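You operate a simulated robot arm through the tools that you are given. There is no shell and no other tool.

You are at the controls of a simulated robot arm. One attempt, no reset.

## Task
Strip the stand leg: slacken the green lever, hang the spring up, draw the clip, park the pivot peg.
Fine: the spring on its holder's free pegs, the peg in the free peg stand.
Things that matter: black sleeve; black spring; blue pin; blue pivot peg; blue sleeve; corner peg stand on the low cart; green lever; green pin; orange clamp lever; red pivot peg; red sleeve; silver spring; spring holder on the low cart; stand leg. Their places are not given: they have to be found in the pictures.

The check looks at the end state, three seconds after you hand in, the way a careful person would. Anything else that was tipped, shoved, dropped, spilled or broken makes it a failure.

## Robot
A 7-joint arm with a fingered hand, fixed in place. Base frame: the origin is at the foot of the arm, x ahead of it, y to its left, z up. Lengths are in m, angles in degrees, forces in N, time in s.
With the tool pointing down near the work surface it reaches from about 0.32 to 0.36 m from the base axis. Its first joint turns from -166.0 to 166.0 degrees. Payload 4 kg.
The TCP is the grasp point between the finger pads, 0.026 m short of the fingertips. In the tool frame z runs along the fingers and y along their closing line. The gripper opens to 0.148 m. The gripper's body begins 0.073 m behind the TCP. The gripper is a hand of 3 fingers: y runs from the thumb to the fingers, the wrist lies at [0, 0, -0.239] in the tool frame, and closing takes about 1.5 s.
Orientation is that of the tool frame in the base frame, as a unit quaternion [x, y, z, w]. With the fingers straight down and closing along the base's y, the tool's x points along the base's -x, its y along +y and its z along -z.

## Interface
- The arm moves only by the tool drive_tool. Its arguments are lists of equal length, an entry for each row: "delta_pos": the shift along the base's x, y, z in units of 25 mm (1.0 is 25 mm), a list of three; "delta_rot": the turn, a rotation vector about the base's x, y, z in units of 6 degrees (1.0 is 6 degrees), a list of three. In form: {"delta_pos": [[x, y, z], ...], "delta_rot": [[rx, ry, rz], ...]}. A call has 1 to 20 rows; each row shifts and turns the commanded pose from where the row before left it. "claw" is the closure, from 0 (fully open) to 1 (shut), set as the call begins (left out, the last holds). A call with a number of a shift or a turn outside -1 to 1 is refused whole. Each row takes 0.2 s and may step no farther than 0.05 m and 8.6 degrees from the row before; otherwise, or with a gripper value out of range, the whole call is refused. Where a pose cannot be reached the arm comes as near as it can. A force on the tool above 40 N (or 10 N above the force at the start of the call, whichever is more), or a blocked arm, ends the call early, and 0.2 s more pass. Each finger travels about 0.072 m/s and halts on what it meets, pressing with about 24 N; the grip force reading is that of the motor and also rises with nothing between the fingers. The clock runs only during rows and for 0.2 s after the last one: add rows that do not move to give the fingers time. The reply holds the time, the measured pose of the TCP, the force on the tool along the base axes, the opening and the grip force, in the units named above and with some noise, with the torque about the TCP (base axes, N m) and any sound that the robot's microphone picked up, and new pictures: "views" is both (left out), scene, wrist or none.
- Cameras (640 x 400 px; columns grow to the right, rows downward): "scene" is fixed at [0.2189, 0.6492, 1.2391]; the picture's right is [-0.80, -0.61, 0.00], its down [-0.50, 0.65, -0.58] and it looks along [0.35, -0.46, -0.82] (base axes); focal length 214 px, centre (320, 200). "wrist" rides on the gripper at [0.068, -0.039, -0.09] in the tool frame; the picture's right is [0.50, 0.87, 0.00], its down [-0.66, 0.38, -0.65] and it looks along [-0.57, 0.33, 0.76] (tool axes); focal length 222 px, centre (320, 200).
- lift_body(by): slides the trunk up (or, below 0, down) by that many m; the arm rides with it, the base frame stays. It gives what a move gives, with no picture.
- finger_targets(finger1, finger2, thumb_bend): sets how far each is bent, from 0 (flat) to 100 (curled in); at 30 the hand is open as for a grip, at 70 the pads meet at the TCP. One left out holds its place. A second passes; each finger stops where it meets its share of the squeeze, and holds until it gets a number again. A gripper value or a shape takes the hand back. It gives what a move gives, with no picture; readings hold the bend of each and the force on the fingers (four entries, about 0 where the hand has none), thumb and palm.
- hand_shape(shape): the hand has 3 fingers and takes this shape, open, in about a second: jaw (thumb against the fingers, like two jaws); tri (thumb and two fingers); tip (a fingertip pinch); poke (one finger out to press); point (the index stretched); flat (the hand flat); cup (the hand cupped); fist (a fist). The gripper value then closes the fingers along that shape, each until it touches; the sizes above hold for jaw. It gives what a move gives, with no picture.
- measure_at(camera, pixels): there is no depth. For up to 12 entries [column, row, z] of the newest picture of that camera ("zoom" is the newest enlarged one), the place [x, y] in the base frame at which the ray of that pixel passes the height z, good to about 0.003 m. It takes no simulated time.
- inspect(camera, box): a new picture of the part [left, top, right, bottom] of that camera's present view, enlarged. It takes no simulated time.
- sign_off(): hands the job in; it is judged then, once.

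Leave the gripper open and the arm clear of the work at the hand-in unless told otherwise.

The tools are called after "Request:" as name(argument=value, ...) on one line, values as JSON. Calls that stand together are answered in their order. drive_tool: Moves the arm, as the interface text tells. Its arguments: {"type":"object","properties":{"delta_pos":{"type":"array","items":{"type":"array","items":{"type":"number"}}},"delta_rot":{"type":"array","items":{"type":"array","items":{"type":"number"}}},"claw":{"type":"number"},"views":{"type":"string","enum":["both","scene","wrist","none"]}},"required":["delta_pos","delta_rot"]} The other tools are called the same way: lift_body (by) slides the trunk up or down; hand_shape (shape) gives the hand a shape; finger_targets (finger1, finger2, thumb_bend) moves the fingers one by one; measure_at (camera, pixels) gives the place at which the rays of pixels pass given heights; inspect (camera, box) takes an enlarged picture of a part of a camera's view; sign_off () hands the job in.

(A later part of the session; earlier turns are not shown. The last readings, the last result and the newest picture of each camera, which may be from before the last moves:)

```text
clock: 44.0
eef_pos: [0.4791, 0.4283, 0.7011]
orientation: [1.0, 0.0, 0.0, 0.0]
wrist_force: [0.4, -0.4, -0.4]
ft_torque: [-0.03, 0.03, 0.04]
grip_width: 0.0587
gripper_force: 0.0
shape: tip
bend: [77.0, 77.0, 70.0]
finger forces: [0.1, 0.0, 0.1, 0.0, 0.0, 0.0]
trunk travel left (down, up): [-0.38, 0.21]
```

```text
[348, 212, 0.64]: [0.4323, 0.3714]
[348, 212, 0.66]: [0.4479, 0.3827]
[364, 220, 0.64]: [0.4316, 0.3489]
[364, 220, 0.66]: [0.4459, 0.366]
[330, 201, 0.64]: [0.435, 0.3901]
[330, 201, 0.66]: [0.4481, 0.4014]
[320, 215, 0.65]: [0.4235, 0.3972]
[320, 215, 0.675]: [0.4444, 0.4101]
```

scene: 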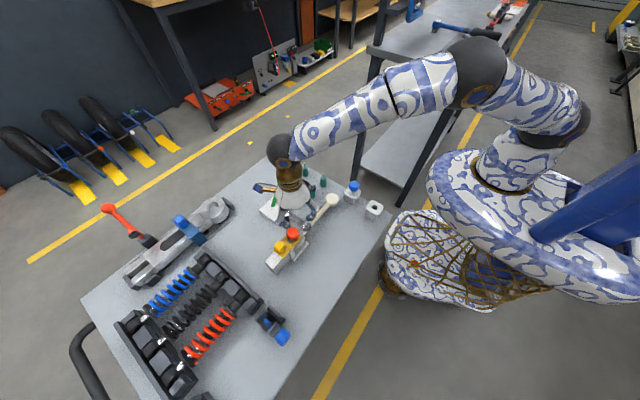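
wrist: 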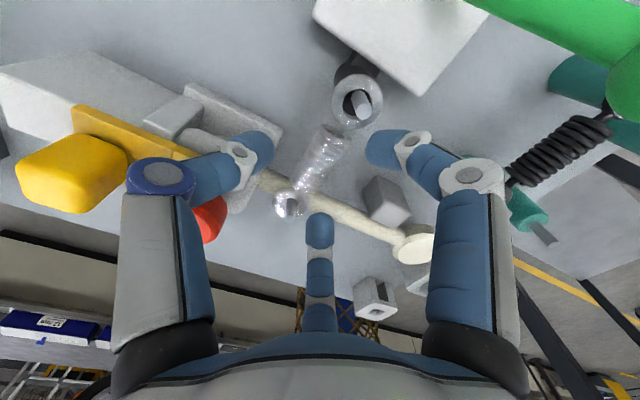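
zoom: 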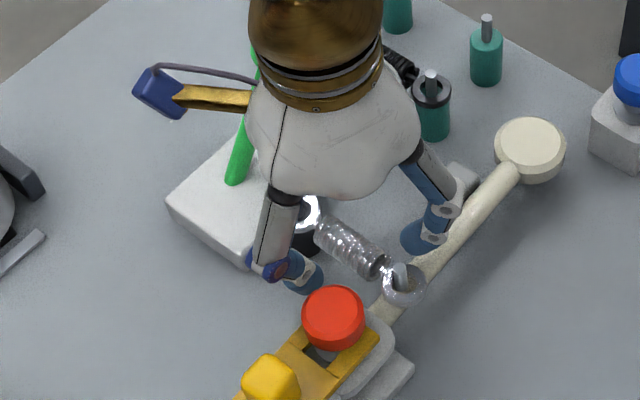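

Tube top is about z=0.655 at x≈0.438, right under the −x finger. I'll tilt the hand 9° about y so that finger rides higher, and lower the TCP to z≈0.68 with a slightly wider opening.

Request:
drive_tool(delta_pos=[[0, 0, 0], [0, 0, 0], [0, 0, -0.4], [0, 0, -0.4]], delta_rot=[[0, 0.75, 0], [0, 0.75, 0], [0, 0, 0], [0, 0, 0]], claw=0.54, views="both")

Request:
inspect(camera="wrist", box=[220, 80, 420, 240])

Request:
inspect(camera="scene", box=[250, 170, 330, 250])

```text
clock: 45.0
eef_pos: [0.4791, 0.4287, 0.6824]
orientation: [0.997, 0.001, -0.077, -0.001]
wrist_force: [0.2, -1.2, 6.0]
ft_torque: [-0.15, 0.2, 0.01]
grip_width: 0.0684
gripper_force: 0.1
shape: tip
bend: [38.0, 37.0, 70.0]
finger forces: [0.1, 5.9, 0.2, 0.0, 0.0, 0.0]
trunk travel left (down, up): [-0.38, 0.21]
```

scene: 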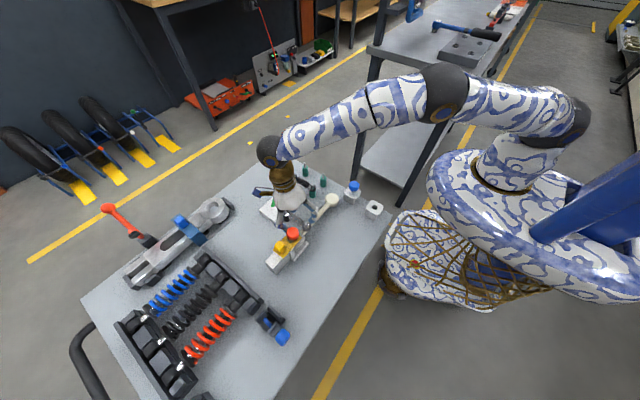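
wrist: 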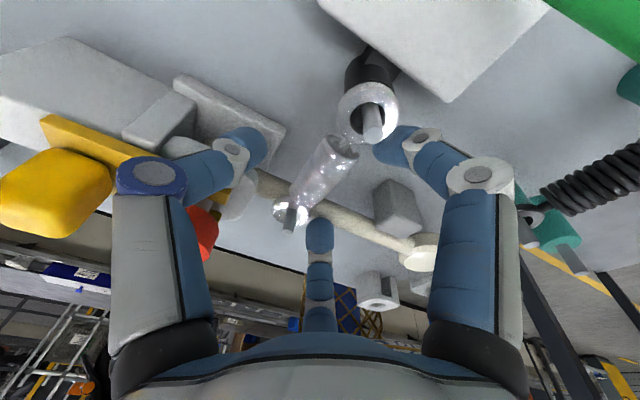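

```text
2.50 times, centred on (320, 160) of wrist
```

zoom: 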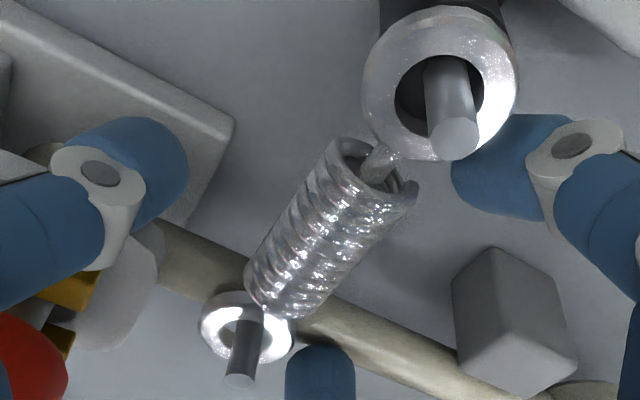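

```text
5.00 times, centred on (290, 210) of scene
```

zoom: 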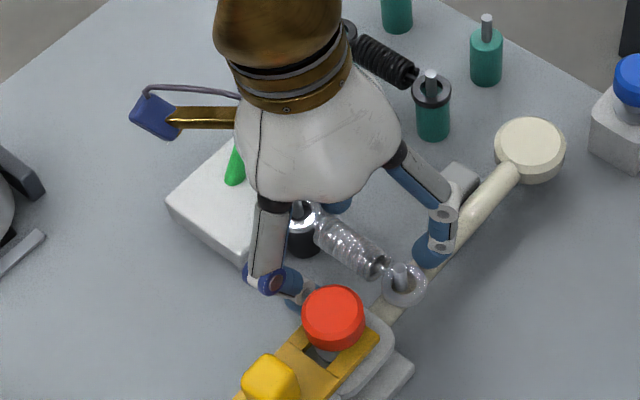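

Finger 2 touches the leg tube (5.9 N). I raise 6 mm, and close partway so that finger moves off the tube toward the coil.

Request:
drive_tool(delta_pos=[[0, 0, 0.25], [0, 0, 0], [0, 0, 0]], delta_rot=[[0, 0, 0], [0, 0, 0], [0, 0, 0]], claw=0.64, views="wrist")

Request:
inspect(camera="wrist", box=[220, 80, 420, 240])

```text
clock: 45.8
eef_pos: [0.4792, 0.429, 0.6878]
orientation: [0.997, 0.001, -0.078, -0.001]
wrist_force: [0.0, -0.1, -0.4]
ft_torque: [-0.05, 0.0, 0.01]
grip_width: 0.0537
gripper_force: 0.1
shape: tip
bend: [77.0, 77.0, 70.0]
finger forces: [0.1, 0.1, 0.0, 0.0, 0.0, 0.0]
trunk travel left (down, up): [-0.38, 0.21]
```

wrist: 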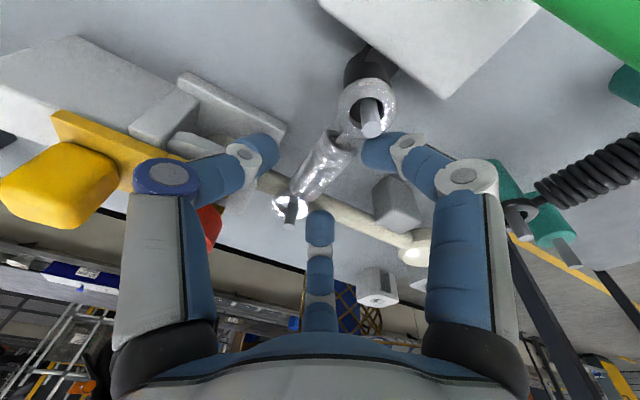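

```text
2.50 times, centred on (320, 160) of wrist
```

zoom: 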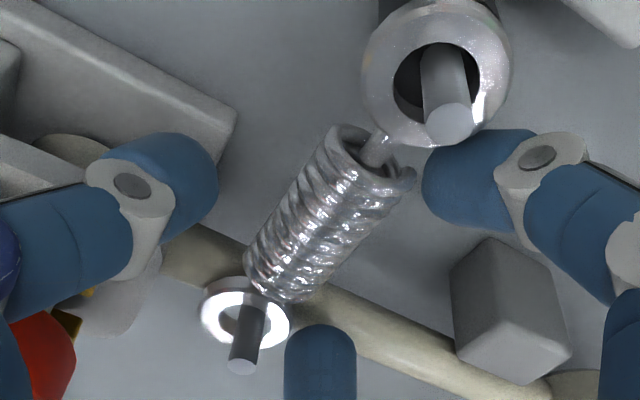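

Clear now. I lower about 5 mm and close further onto the coil.

Request:
drive_tool(delta_pos=[[0, 0, -0.1], [0, 0, -0.1], [0, 0, 0]], delta_rot=[[0, 0, 0], [0, 0, 0], [0, 0, 0]], claw=0.68, views="wrist")

Request:
inspect(camera="wrist", box=[220, 80, 420, 240])

```text
clock: 46.6
eef_pos: [0.4808, 0.4281, 0.6821]
orientation: [0.997, 0.002, -0.079, 0.0]
wrist_force: [0.2, 0.2, 0.1]
ft_torque: [0.01, 0.01, 0.02]
grip_width: 0.0478
gripper_force: 0.3
shape: tip
bend: [77.0, 77.0, 70.0]
finger forces: [0.0, 0.3, 0.1, 0.1, 0.0, 0.1]
trunk travel left (down, up): [-0.38, 0.21]
```

wrist: 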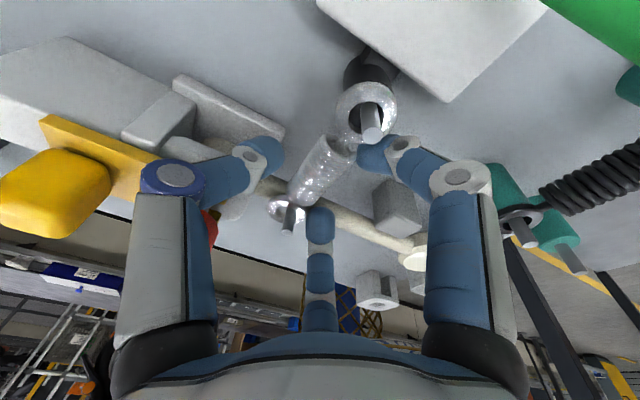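

```text
2.50 times, centred on (320, 160) of wrist
```

zoom: 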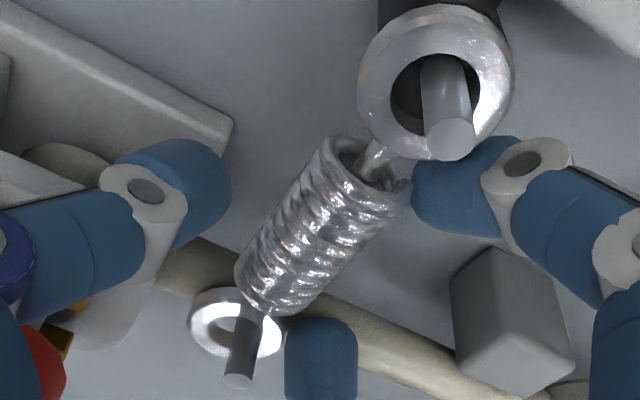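

The fingers reach the coil slightly before the thumb, so I shift the hand 4 mm toward −y and then close fully.

Request:
drive_tool(delta_pos=[[-0.04, -0.16, -0.04], [0, 0, 0], [0, 0, 0], [0, 0, 0]], delta_rot=[[0, 0, 0], [0, 0, 0], [0, 0, 0], [0, 0, 0]], claw=0.8, views="wrist")

Request:
inspect(camera="wrist", box=[220, 80, 420, 240])

Request:
inspect(camera="scene", box=[250, 170, 330, 250])

```text
clock: 47.6
eef_pos: [0.4783, 0.4241, 0.6801]
orientation: [0.997, 0.001, -0.078, 0.0]
wrist_force: [0.3, 0.4, 0.6]
ft_torque: [0.03, 0.05, -0.01]
grip_width: 0.0304
gripper_force: 0.0
shape: tip
bend: [75.0, 75.0, 70.0]
finger forces: [0.3, 0.3, 0.0, 0.0, 1.0, 0.0]
trunk travel left (down, up): [-0.38, 0.21]
```

wrist: 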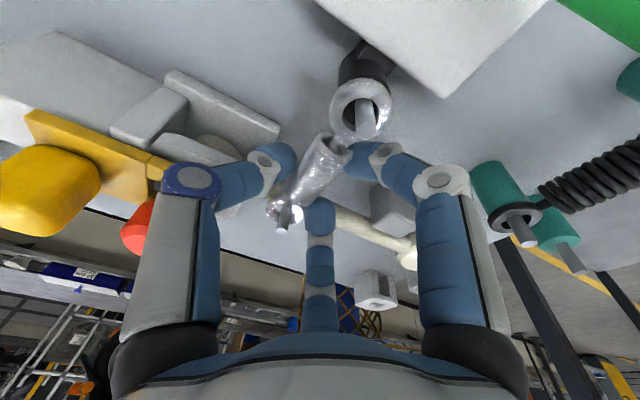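

```text
2.50 times, centred on (320, 160) of wrist
```

zoom: 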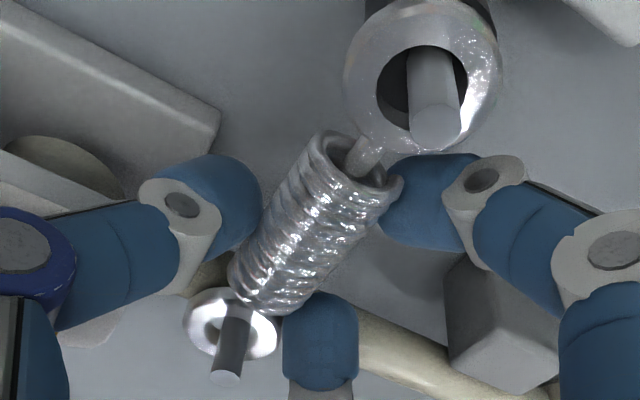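

```text
5.00 times, centred on (290, 210) of scene
```

zoom: 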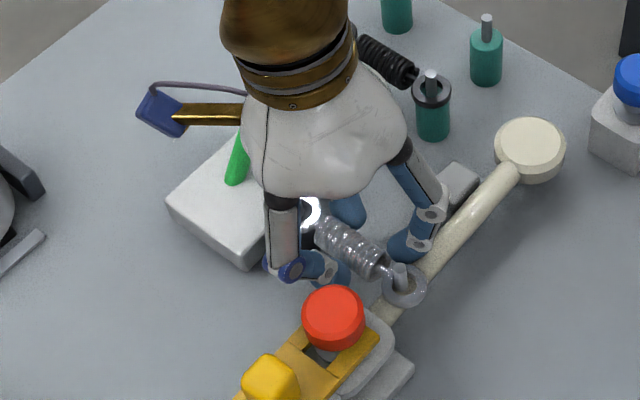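

All three fingers touch lightly (0.3, 0.3, 1.0 N). I close for a firm grip.

Request:
drive_tool(delta_pos=[[0, 0, 0], [0, 0, 0], [0, 0, 0], [0, 0, 0]], delta_rot=[[0, 0, 0], [0, 0, 0], [0, 0, 0], [0, 0, 0]], claw=1.0, views="wrist")

Request:
inspect(camera="wrist", box=[220, 80, 420, 240])

Request:
inspect(camera="scene", box=[250, 170, 330, 250])

```text
clock: 48.6
eef_pos: [0.4775, 0.4254, 0.6812]
orientation: [0.997, 0.001, -0.079, 0.0]
wrist_force: [-0.5, 0.5, -0.6]
ft_torque: [0.0, 0.03, 0.0]
grip_width: 0.0229
gripper_force: 24.4
shape: tip
bend: [76.0, 77.0, 70.0]
finger forces: [16.4, 17.0, 0.0, 0.1, 23.8, 0.1]
trunk travel left (down, up): [-0.38, 0.21]
```

wrist: 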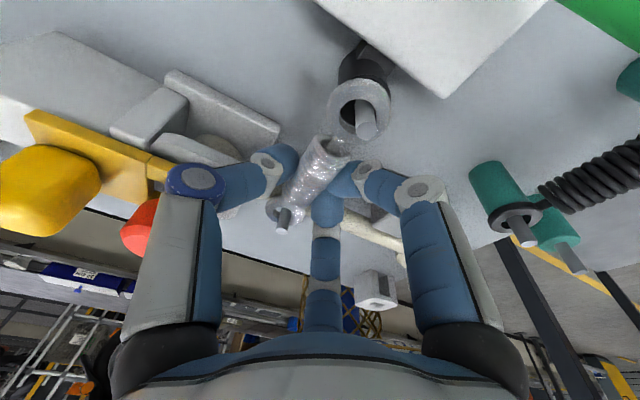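

```text
2.50 times, centred on (320, 160) of wrist
```

zoom: 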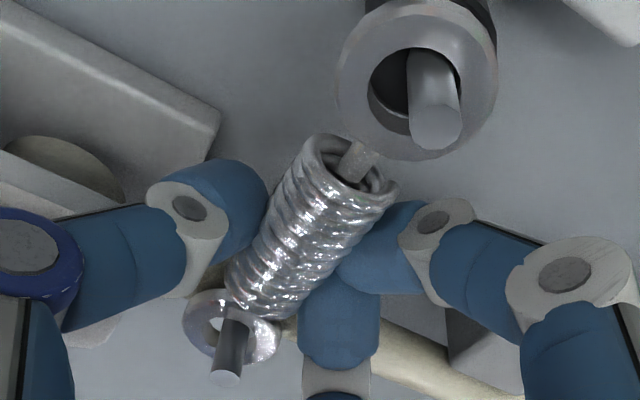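

```text
5.00 times, centred on (290, 210) of scene
```

zoom: 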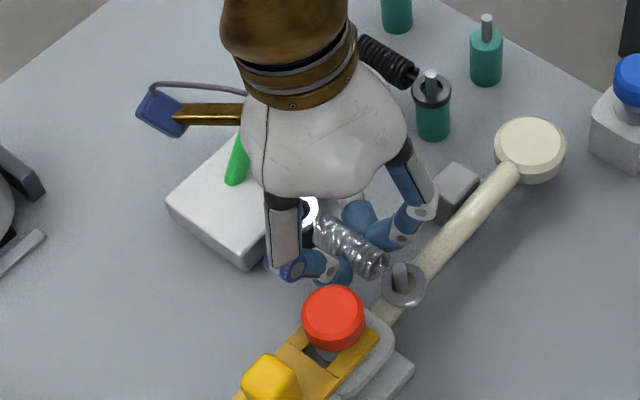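

A firm grip: 16, 17 and 24 N on the fingers. I lift straight up 3 cm slowly and check that both eyes rise off their pins.

Request:
drive_tool(delta_pos=[[0, 0, 0.2], [0, 0, 0.25], [0, 0, 0.3], [0, 0, 0.3], [0, 0, 0.35]], delta_rot=[[0, 0, 0], [0, 0, 0], [0, 0, 0], [0, 0, 0], [0, 0, 0]], views="both")

Request:
inspect(camera="wrist", box=[220, 80, 420, 240])

Request:
inspect(camera="scene", box=[250, 170, 330, 250])

```text
clock: 49.8
eef_pos: [0.4778, 0.4243, 0.7153]
orientation: [0.997, 0.001, -0.078, 0.0]
wrist_force: [-0.2, -0.8, 0.1]
ft_torque: [0.01, -0.01, 0.02]
grip_width: 0.0227
gripper_force: 23.7
shape: tip
bend: [76.0, 77.0, 70.0]
finger forces: [16.5, 16.9, 0.0, 0.0, 23.8, 0.0]
trunk travel left (down, up): [-0.38, 0.21]
```

scene: 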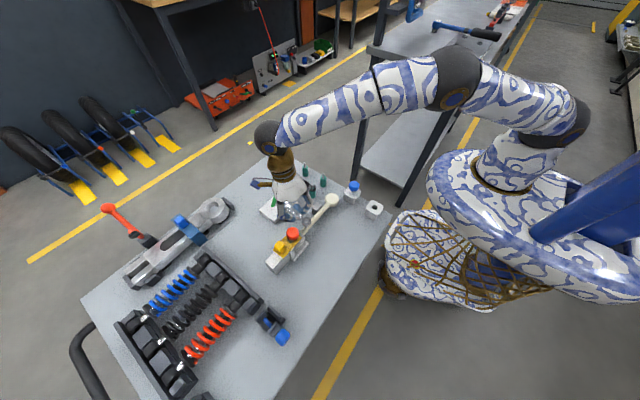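
wrist: 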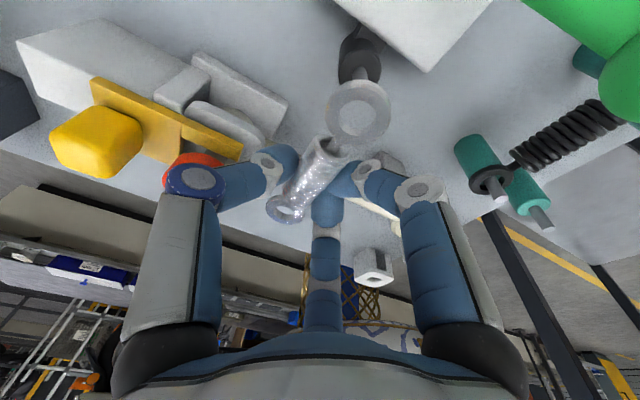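

```text
2.50 times, centred on (320, 160) of wrist
```

zoom: 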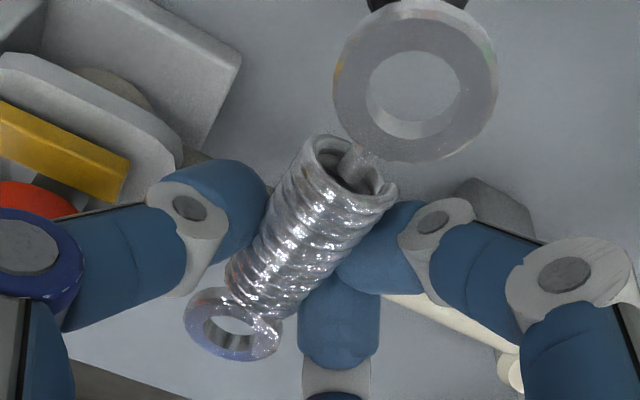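

```text
5.00 times, centred on (290, 210) of scene
```

zoom: 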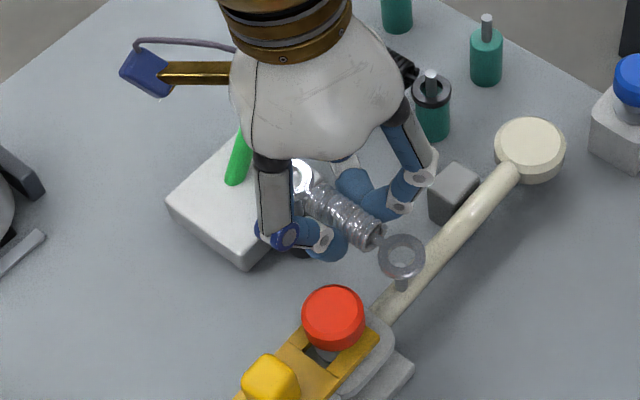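

Both eyes are off the pins and the spring is held level. I raise to z≈0.80 to clear the lever ball (top 0.741) and carry it over the holder's free pegs, around (0.556, 0.238).

Request:
drive_tool(delta_pos=[[0, 0, 0.85], [0, 0, 0.85], [0, 0, 0.85], [0, 0, 0.85], [0.39, -0.93, 0], [0.39, -0.93, 0], [0.39, -0.93, 0], [0.39, -0.93, 0], [0.39, -0.93, 0], [0.39, -0.93, 0], [0.39, -0.93, 0], [0.39, -0.93, 0]], delta_rot=[[0, 0, 0], [0, 0, 0], [0, 0, 0], [0, 0, 0], [0, 0, 0], [0, 0, 0], [0, 0, 0], [0, 0, 0], [0, 0, 0], [0, 0, 0], [0, 0, 0], [0, 0, 0]], views="both")

Request:
inspect(camera="wrist", box=[200, 40, 440, 240])

Request:
inspect(camera="scene", box=[270, 110, 360, 200])

```text
clock: 52.4
eef_pos: [0.5557, 0.2384, 0.8008]
orientation: [0.997, 0.001, -0.078, 0.0]
wrist_force: [0.2, 0.8, -0.3]
ft_torque: [0.01, -0.01, 0.02]
grip_width: 0.0226
gripper_force: 24.8
shape: tip
bend: [76.0, 77.0, 70.0]
finger forces: [17.7, 18.4, 0.0, 0.0, 23.8, 0.0]
trunk travel left (down, up): [-0.38, 0.21]
```

scene: 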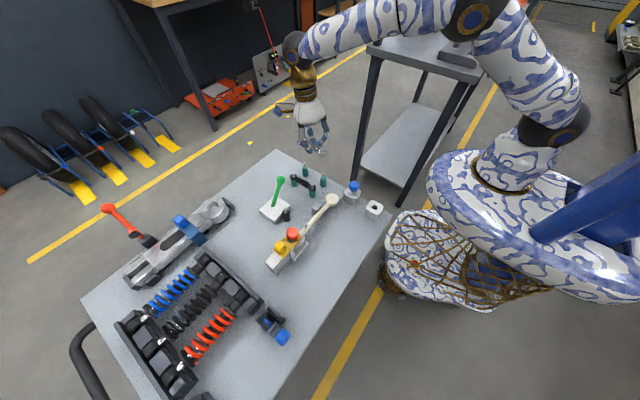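
wrist: 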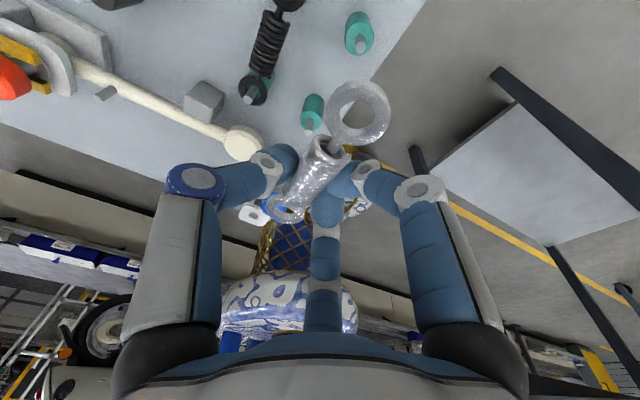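

```text
2.00 times, centred on (320, 140) of wrist
```

zoom: 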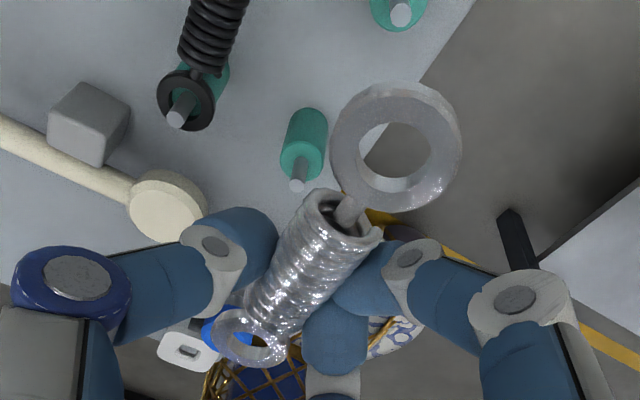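

```text
4.44 times, centred on (315, 155) of scene
```

zoom: 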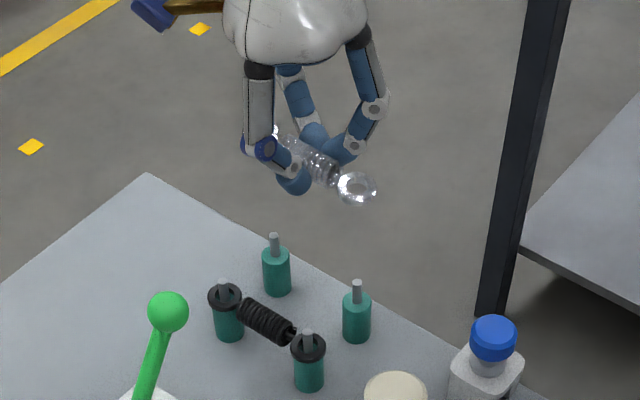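

I now locate the eyes held in the hand and the free pin tops in both views.

Request:
measure_at(camera="wrist", pixels=[[357.5, 112.5, 0.775], [357.5, 112.5, 0.785], [285, 208.5, 0.775], [285, 208.5, 0.785], [309, 133, 0.67], [309, 133, 0.685], [309, 133, 0.7], [360, 47, 0.67], [360, 47, 0.685], [360, 47, 0.7]])

Request:
measure_at(camera="scene", pixels=[[323.4, 152.3, 0.775], [323.4, 152.3, 0.785], [304.5, 163.4, 0.67], [304.5, 163.4, 0.685], [304.5, 163.4, 0.7], [323.2, 173.7, 0.67], [323.2, 173.7, 0.685], [323.2, 173.7, 0.7]])

Request:
inspect(camera="wrist", box=[270, 10, 400, 150])

Request:
inspect(camera="scene", box=[285, 150, 335, 200])

```text
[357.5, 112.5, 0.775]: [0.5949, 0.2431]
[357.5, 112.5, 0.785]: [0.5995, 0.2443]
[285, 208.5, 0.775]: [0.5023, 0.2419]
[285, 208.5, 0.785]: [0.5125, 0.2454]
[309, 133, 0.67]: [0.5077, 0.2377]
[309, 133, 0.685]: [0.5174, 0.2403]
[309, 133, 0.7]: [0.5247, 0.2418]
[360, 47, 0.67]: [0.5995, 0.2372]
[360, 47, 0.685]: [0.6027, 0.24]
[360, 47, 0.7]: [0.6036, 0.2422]
```

```text
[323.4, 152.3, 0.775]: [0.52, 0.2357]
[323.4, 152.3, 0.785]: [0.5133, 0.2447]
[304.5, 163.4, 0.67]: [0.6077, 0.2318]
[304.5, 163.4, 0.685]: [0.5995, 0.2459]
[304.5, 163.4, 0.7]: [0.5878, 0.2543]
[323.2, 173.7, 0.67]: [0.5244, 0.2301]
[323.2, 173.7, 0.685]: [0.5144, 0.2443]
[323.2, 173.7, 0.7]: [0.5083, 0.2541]
```

```text
2.86 times, centred on (335, 80) of wrist
```

zoom: 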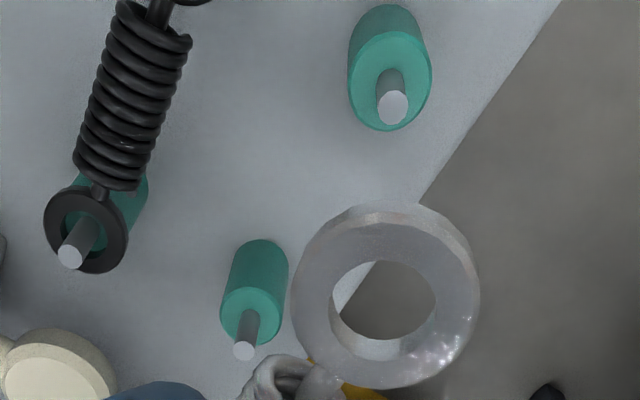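

```text
8.00 times, centred on (310, 175) of scene
```

zoom: 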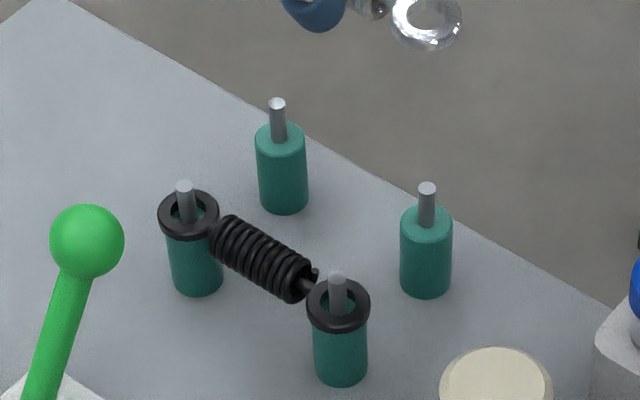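

Free pins are at about (0.516, 0.240) and (0.602, 0.240), tips z≈0.682. The held eyes are at (0.513, 0.245) and (0.600, 0.2445), about 16 mm below the TCP. I shift (+2.5, −5) mm and lower to z≈0.722, which keeps the eyes above the pin tips, then check alignment.

Request:
drive_tool(delta_pos=[[0.1, -0.2, -0.6], [0, 0, -0.8], [0, 0, -0.8], [0, 0, -0.8]], delta_rot=[[0, 0, 0], [0, 0, 0], [0, 0, 0], [0, 0, 0]], views="both")

Request:
inspect(camera="wrist", box=[260, 60, 400, 240])

Request:
inspect(camera="scene", box=[280, 135, 340, 195])

```text
clock: 53.4
eef_pos: [0.5585, 0.2342, 0.7252]
orientation: [0.997, 0.001, -0.079, 0.0]
wrist_force: [-0.1, -0.3, -0.7]
ft_torque: [0.02, 0.03, -0.01]
grip_width: 0.0226
gripper_force: 23.9
shape: tip
bend: [76.0, 77.0, 70.0]
finger forces: [17.7, 18.5, 0.0, 0.1, 23.7, 0.1]
trunk travel left (down, up): [-0.38, 0.21]
```

scene: 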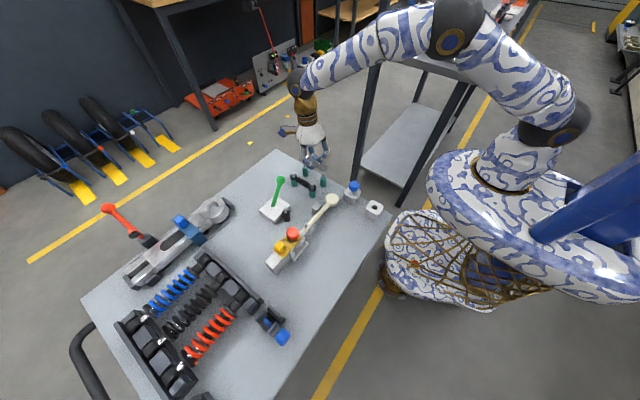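
wrist: 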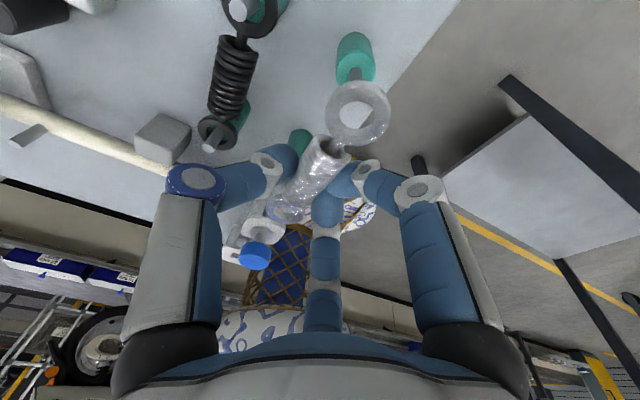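

```text
2.22 times, centred on (330, 150) of wrist
```

zoom: 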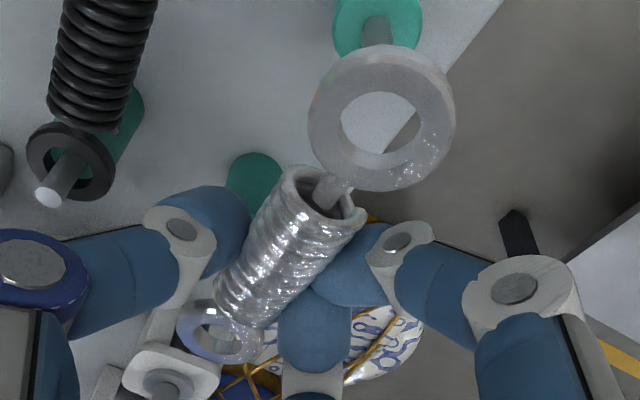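

```text
6.67 times, centred on (310, 165) of scene
```

zoom: 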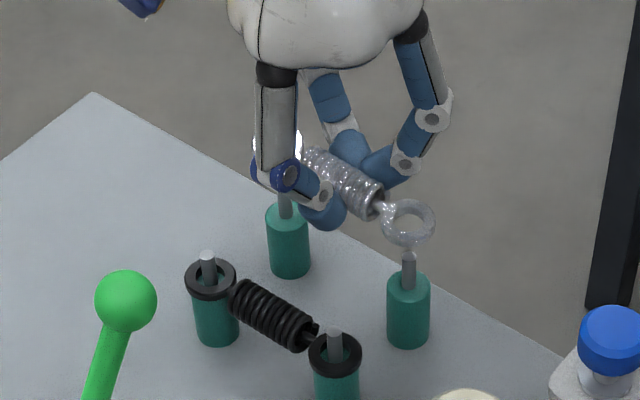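

I verify where the eyes sit relative to the pins at their heights.

Request:
measure_at(camera="wrist", pixels=[[357.6, 115, 0.709], [284.2, 208.6, 0.709], [357.6, 115, 0.704], [284.2, 208.6, 0.704], [357.6, 115, 0.714], [284.2, 208.6, 0.714]])

Request:
measure_at(camera="scene", pixels=[[323.2, 168.3, 0.704], [323.2, 168.3, 0.709], [323.2, 168.3, 0.714], [323.4, 173.3, 0.68], [323.4, 173.3, 0.684]])

```text
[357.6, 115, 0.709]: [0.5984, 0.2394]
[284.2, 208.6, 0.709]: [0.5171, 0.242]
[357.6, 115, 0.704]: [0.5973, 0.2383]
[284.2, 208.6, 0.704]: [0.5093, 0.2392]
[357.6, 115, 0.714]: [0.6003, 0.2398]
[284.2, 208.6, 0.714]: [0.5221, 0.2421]
```

```text
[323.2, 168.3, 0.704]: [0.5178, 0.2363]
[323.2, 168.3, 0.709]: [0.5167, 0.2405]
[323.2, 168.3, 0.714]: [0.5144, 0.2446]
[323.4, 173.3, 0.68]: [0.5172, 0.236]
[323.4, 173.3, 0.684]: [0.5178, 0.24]
```

Leg-side eye (0.517, 0.2405) matches the near pin (0.517, 0.239), and the other eye is within a few mm of the far pin. I lower 1.8 cm and look again before the pins enter.

Request:
drive_tool(delta_pos=[[0, 0, -0.36], [0, 0, -0.36]], delta_rot=[[0, 0, 0], [0, 0, 0]], views="both")

Request:
inspect(camera="wrist", box=[260, 60, 400, 240])

Request:
inspect(camera="scene", box=[290, 145, 335, 190])

```text
clock: 54.0
eef_pos: [0.5596, 0.234, 0.7073]
orientation: [0.997, 0.001, -0.078, 0.0]
wrist_force: [-0.6, 0.2, 0.1]
ft_torque: [0.06, 0.01, -0.01]
grip_width: 0.0227
gripper_force: 23.4
shape: tip
bend: [76.0, 77.0, 70.0]
finger forces: [17.9, 18.6, 0.1, 0.0, 23.7, 0.0]
trunk travel left (down, up): [-0.38, 0.21]
```

scene: 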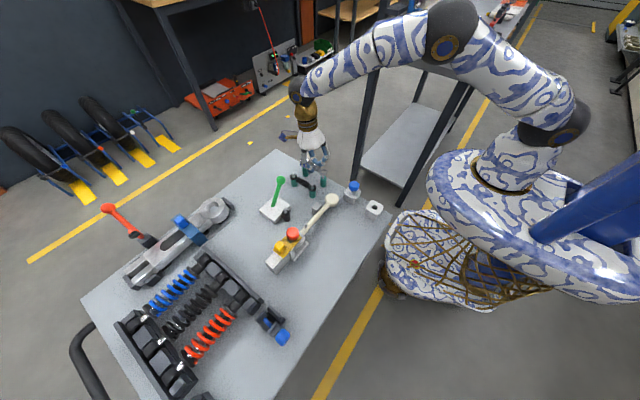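
wrist: 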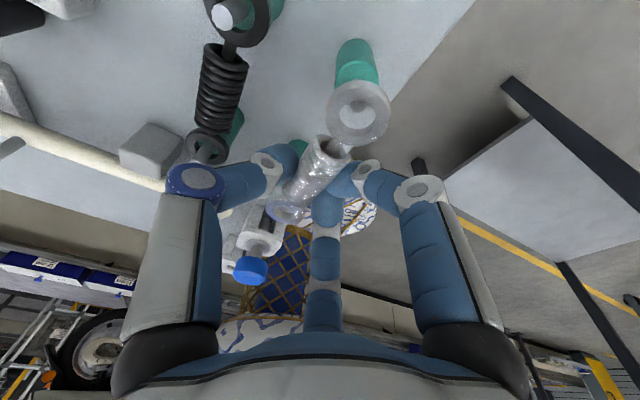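

```text
2.22 times, centred on (330, 150) of wrist
```

zoom: 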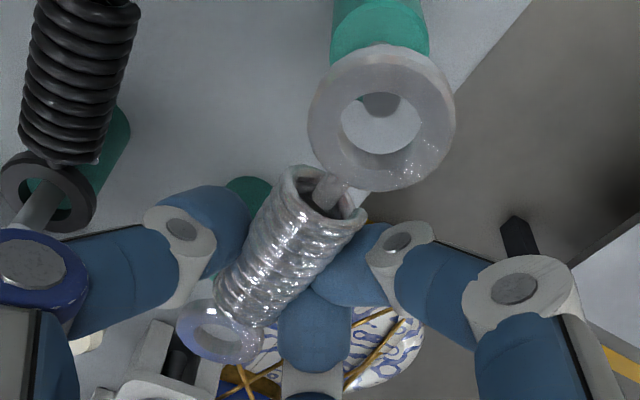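

```text
8.89 times, centred on (312, 168) of scene
```

zoom: 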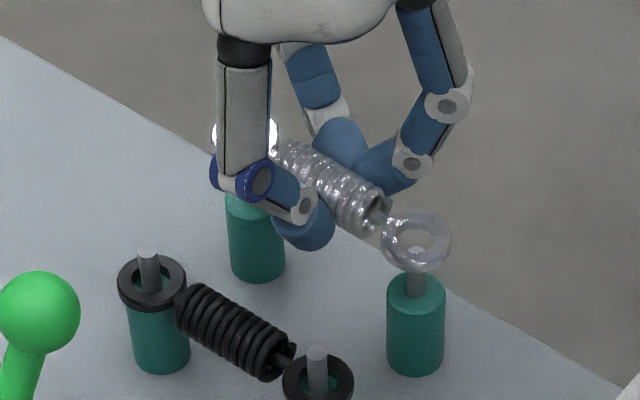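

The far pin tip shows through the ring's hole (wrist zoom (378,103)) and the near pin is under the other ring. I lower 1.5 cm gently and read the forces.

Request:
drive_tool(delta_pos=[[0, 0, -0.2], [0, 0, -0.2], [0, 0, -0.2]], delta_rot=[[0, 0, 0], [0, 0, 0], [0, 0, 0]], views="both")

Request:
inspect(camera="wrist", box=[260, 60, 400, 240])

Request:
inspect(camera="scene", box=[290, 145, 335, 190])

```text
clock: 54.8
eef_pos: [0.5595, 0.2342, 0.6925]
orientation: [0.997, 0.001, -0.078, 0.0]
wrist_force: [0.3, 0.7, -0.5]
ft_torque: [-0.03, -0.03, -0.02]
grip_width: 0.0225
gripper_force: 23.8
shape: tip
bend: [76.0, 77.0, 70.0]
finger forces: [18.0, 18.6, 0.0, 0.0, 23.7, 0.0]
trunk travel left (down, up): [-0.38, 0.21]
```

scene: 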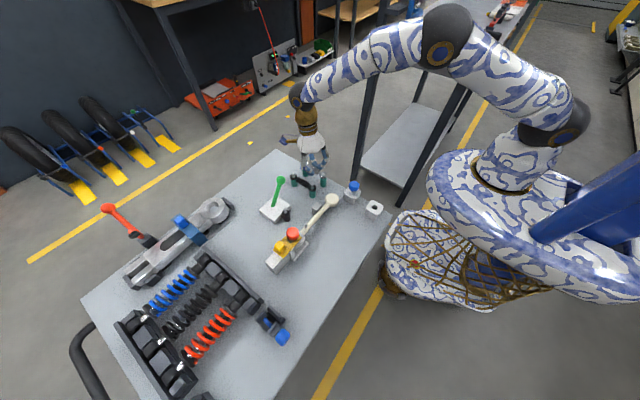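
wrist: 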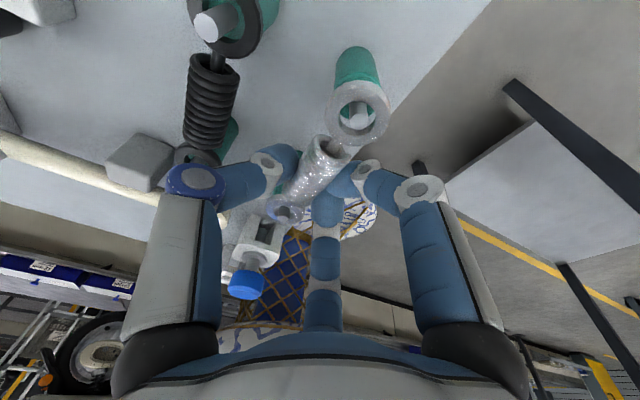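

```text
2.22 times, centred on (330, 150) of wrist
```

zoom: 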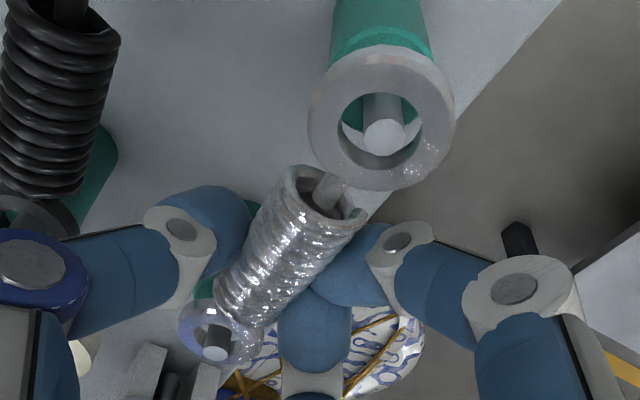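

```text
8.89 times, centred on (312, 168) of scene
```

zoom: 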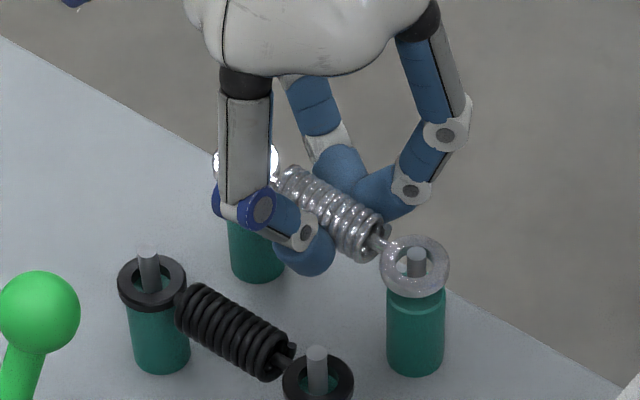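

Both pins now stand inside both rings. I lower another 1.4 cm to seat the eyes on the shoulders.

Request:
drive_tool(delta_pos=[[0, 0, -0.2], [0, 0, -0.2], [0, 0, -0.16]], delta_rot=[[0, 0, 0], [0, 0, 0], [0, 0, 0]], views="both")

Request:
inspect(camera="wrist", box=[260, 60, 400, 240])

Request:
inspect(camera="scene", box=[290, 145, 335, 190])

```text
clock: 55.6
eef_pos: [0.5597, 0.234, 0.6801]
orientation: [0.997, 0.001, -0.077, 0.0]
wrist_force: [0.5, -0.4, 4.0]
ft_torque: [0.02, 0.09, 0.03]
grip_width: 0.0225
gripper_force: 23.3
shape: tip
bend: [76.0, 77.0, 70.0]
finger forces: [18.6, 20.1, 0.1, 0.1, 23.5, 0.0]
trunk travel left (down, up): [-0.38, 0.21]
```

scene: 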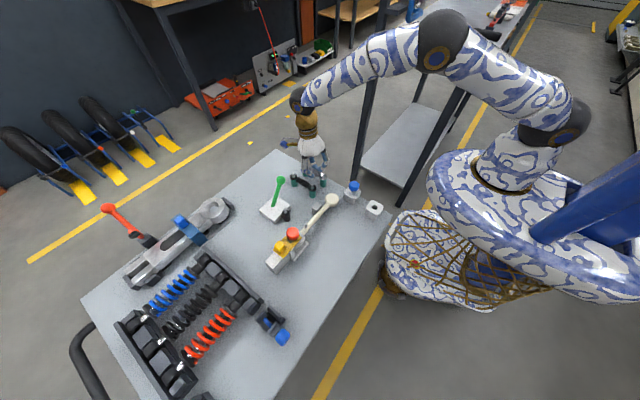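
wrist: 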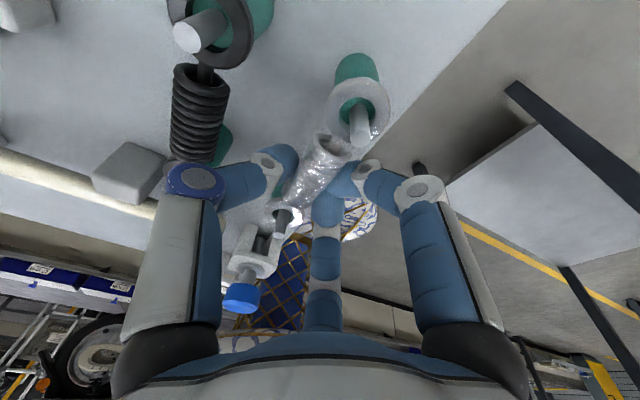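

```text
2.22 times, centred on (330, 150) of wrist
```

zoom: 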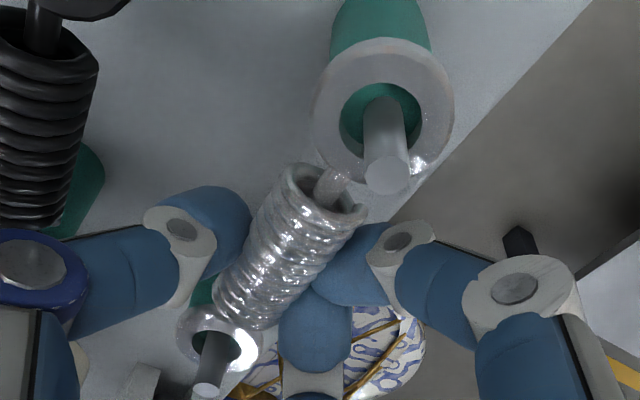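

```text
8.89 times, centred on (312, 168) of scene
```

zoom: 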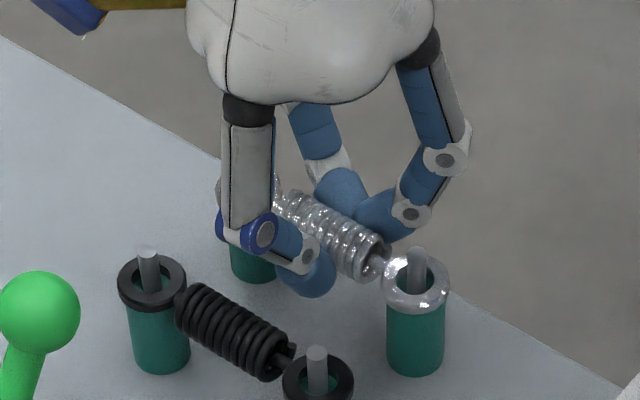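

The rings rest on the shoulders (4 N contact) with pins well through both. I open the fingers modestly (about 5 cm) so the thumb stays clear of the black spring, then check.

Request:
drive_tool(delta_pos=[[0, 0, 0], [0, 0, 0], [0, 0, 0], [0, 0, 0]], delta_rot=[[0, 0, 0], [0, 0, 0], [0, 0, 0], [0, 0, 0]], claw=0.64, views="both")

Request:
inspect(camera="wrist", box=[260, 60, 400, 240])

Request:
inspect(camera="scene", box=[290, 145, 335, 190])

```text
clock: 56.6
eef_pos: [0.5588, 0.2334, 0.6793]
orientation: [0.997, 0.001, -0.079, 0.0]
wrist_force: [-0.3, -0.3, 0.5]
ft_torque: [0.02, -0.01, 0.01]
grip_width: 0.0531
gripper_force: 0.1
shape: tip
bend: [77.0, 77.0, 70.0]
finger forces: [0.0, 0.1, 0.0, 0.1, 0.0, 0.0]
trunk travel left (down, up): [-0.38, 0.21]
```

scene: 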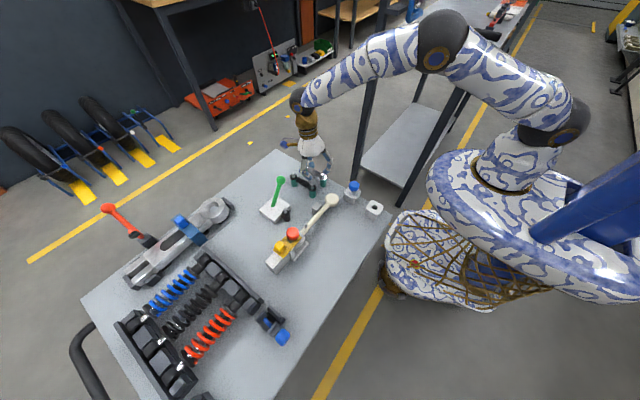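
wrist: 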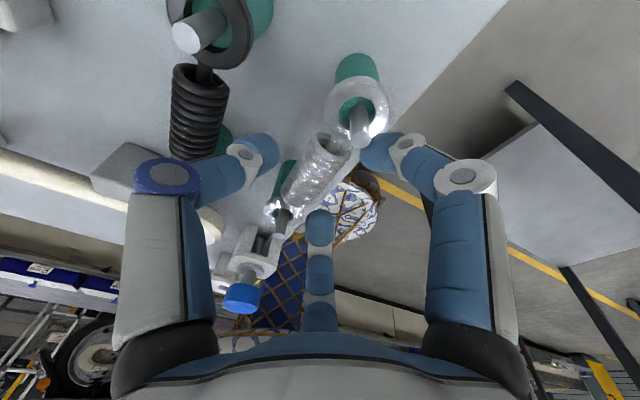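

```text
2.22 times, centred on (330, 150) of wrist
```

zoom: 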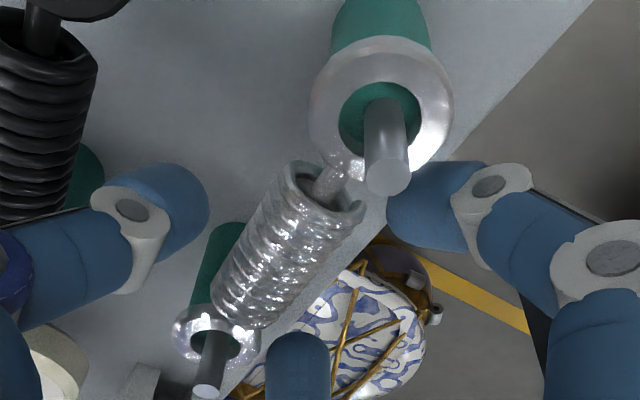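

```text
8.89 times, centred on (312, 168) of scene
```

zoom: 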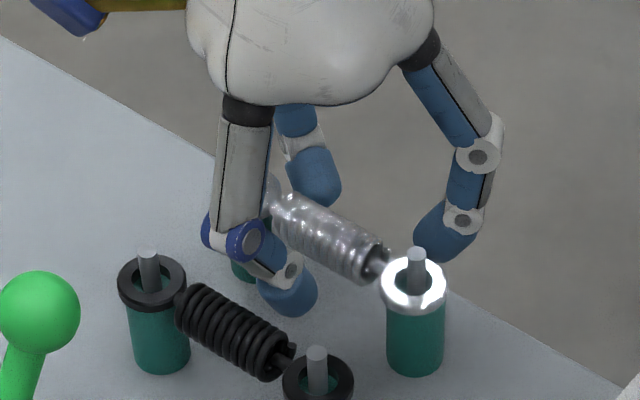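

The spring hangs on both free pegs and the fingers are clear. I lift straight up slowly, then higher.

Request:
drive_tool(delta_pos=[[0, 0, 0.3], [0, 0, 0.5], [0, 0, 0.8], [0, 0, 0.8], [0, 0, 1], [0, 0, 1]], delta_rot=[[0, 0, 0], [0, 0, 0], [0, 0, 0], [0, 0, 0], [0, 0, 0], [0, 0, 0]], views="both")

Request:
inspect(camera="scene", box=[280, 145, 340, 205])

Request:
inspect(camera="wrist", box=[220, 0, 420, 160])

```text
clock: 58.0
eef_pos: [0.5596, 0.2349, 0.7888]
orientation: [0.997, 0.0, -0.079, 0.0]
wrist_force: [0.4, 0.4, -0.2]
ft_torque: [-0.02, -0.01, 0.03]
grip_width: 0.053
gripper_force: 0.1
shape: tip
bend: [77.0, 77.0, 70.0]
finger forces: [0.0, 0.0, 0.1, 0.0, 0.1, 0.0]
trunk travel left (down, up): [-0.38, 0.21]
```

scene: 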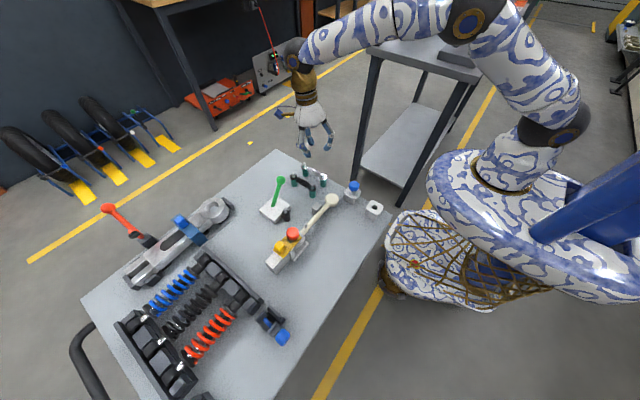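
wrist: 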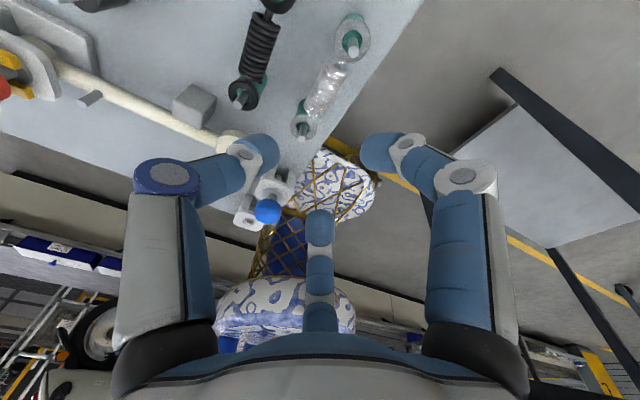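

```text
6.67 times, centred on (310, 175) of scene
```

zoom: 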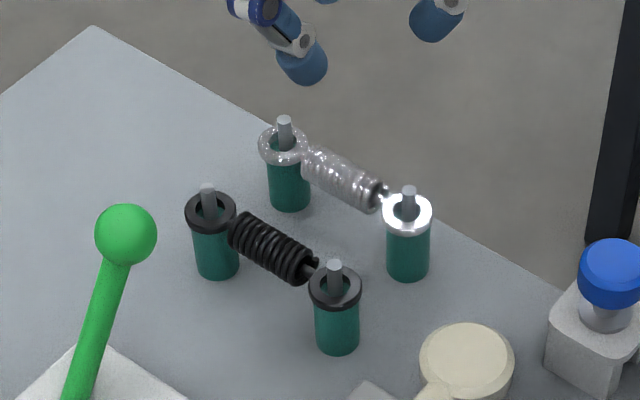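

```text
2.50 times, centred on (320, 80) of wrist
```

zoom: 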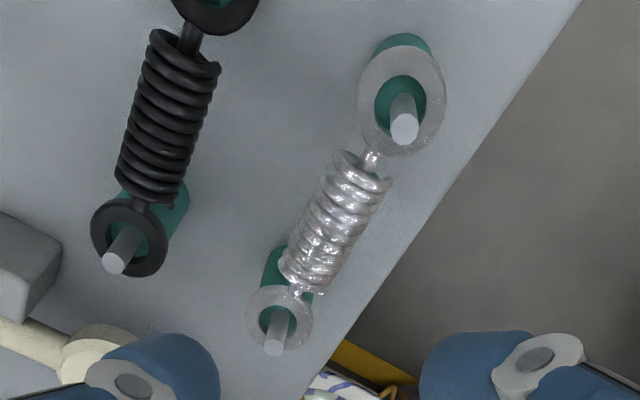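

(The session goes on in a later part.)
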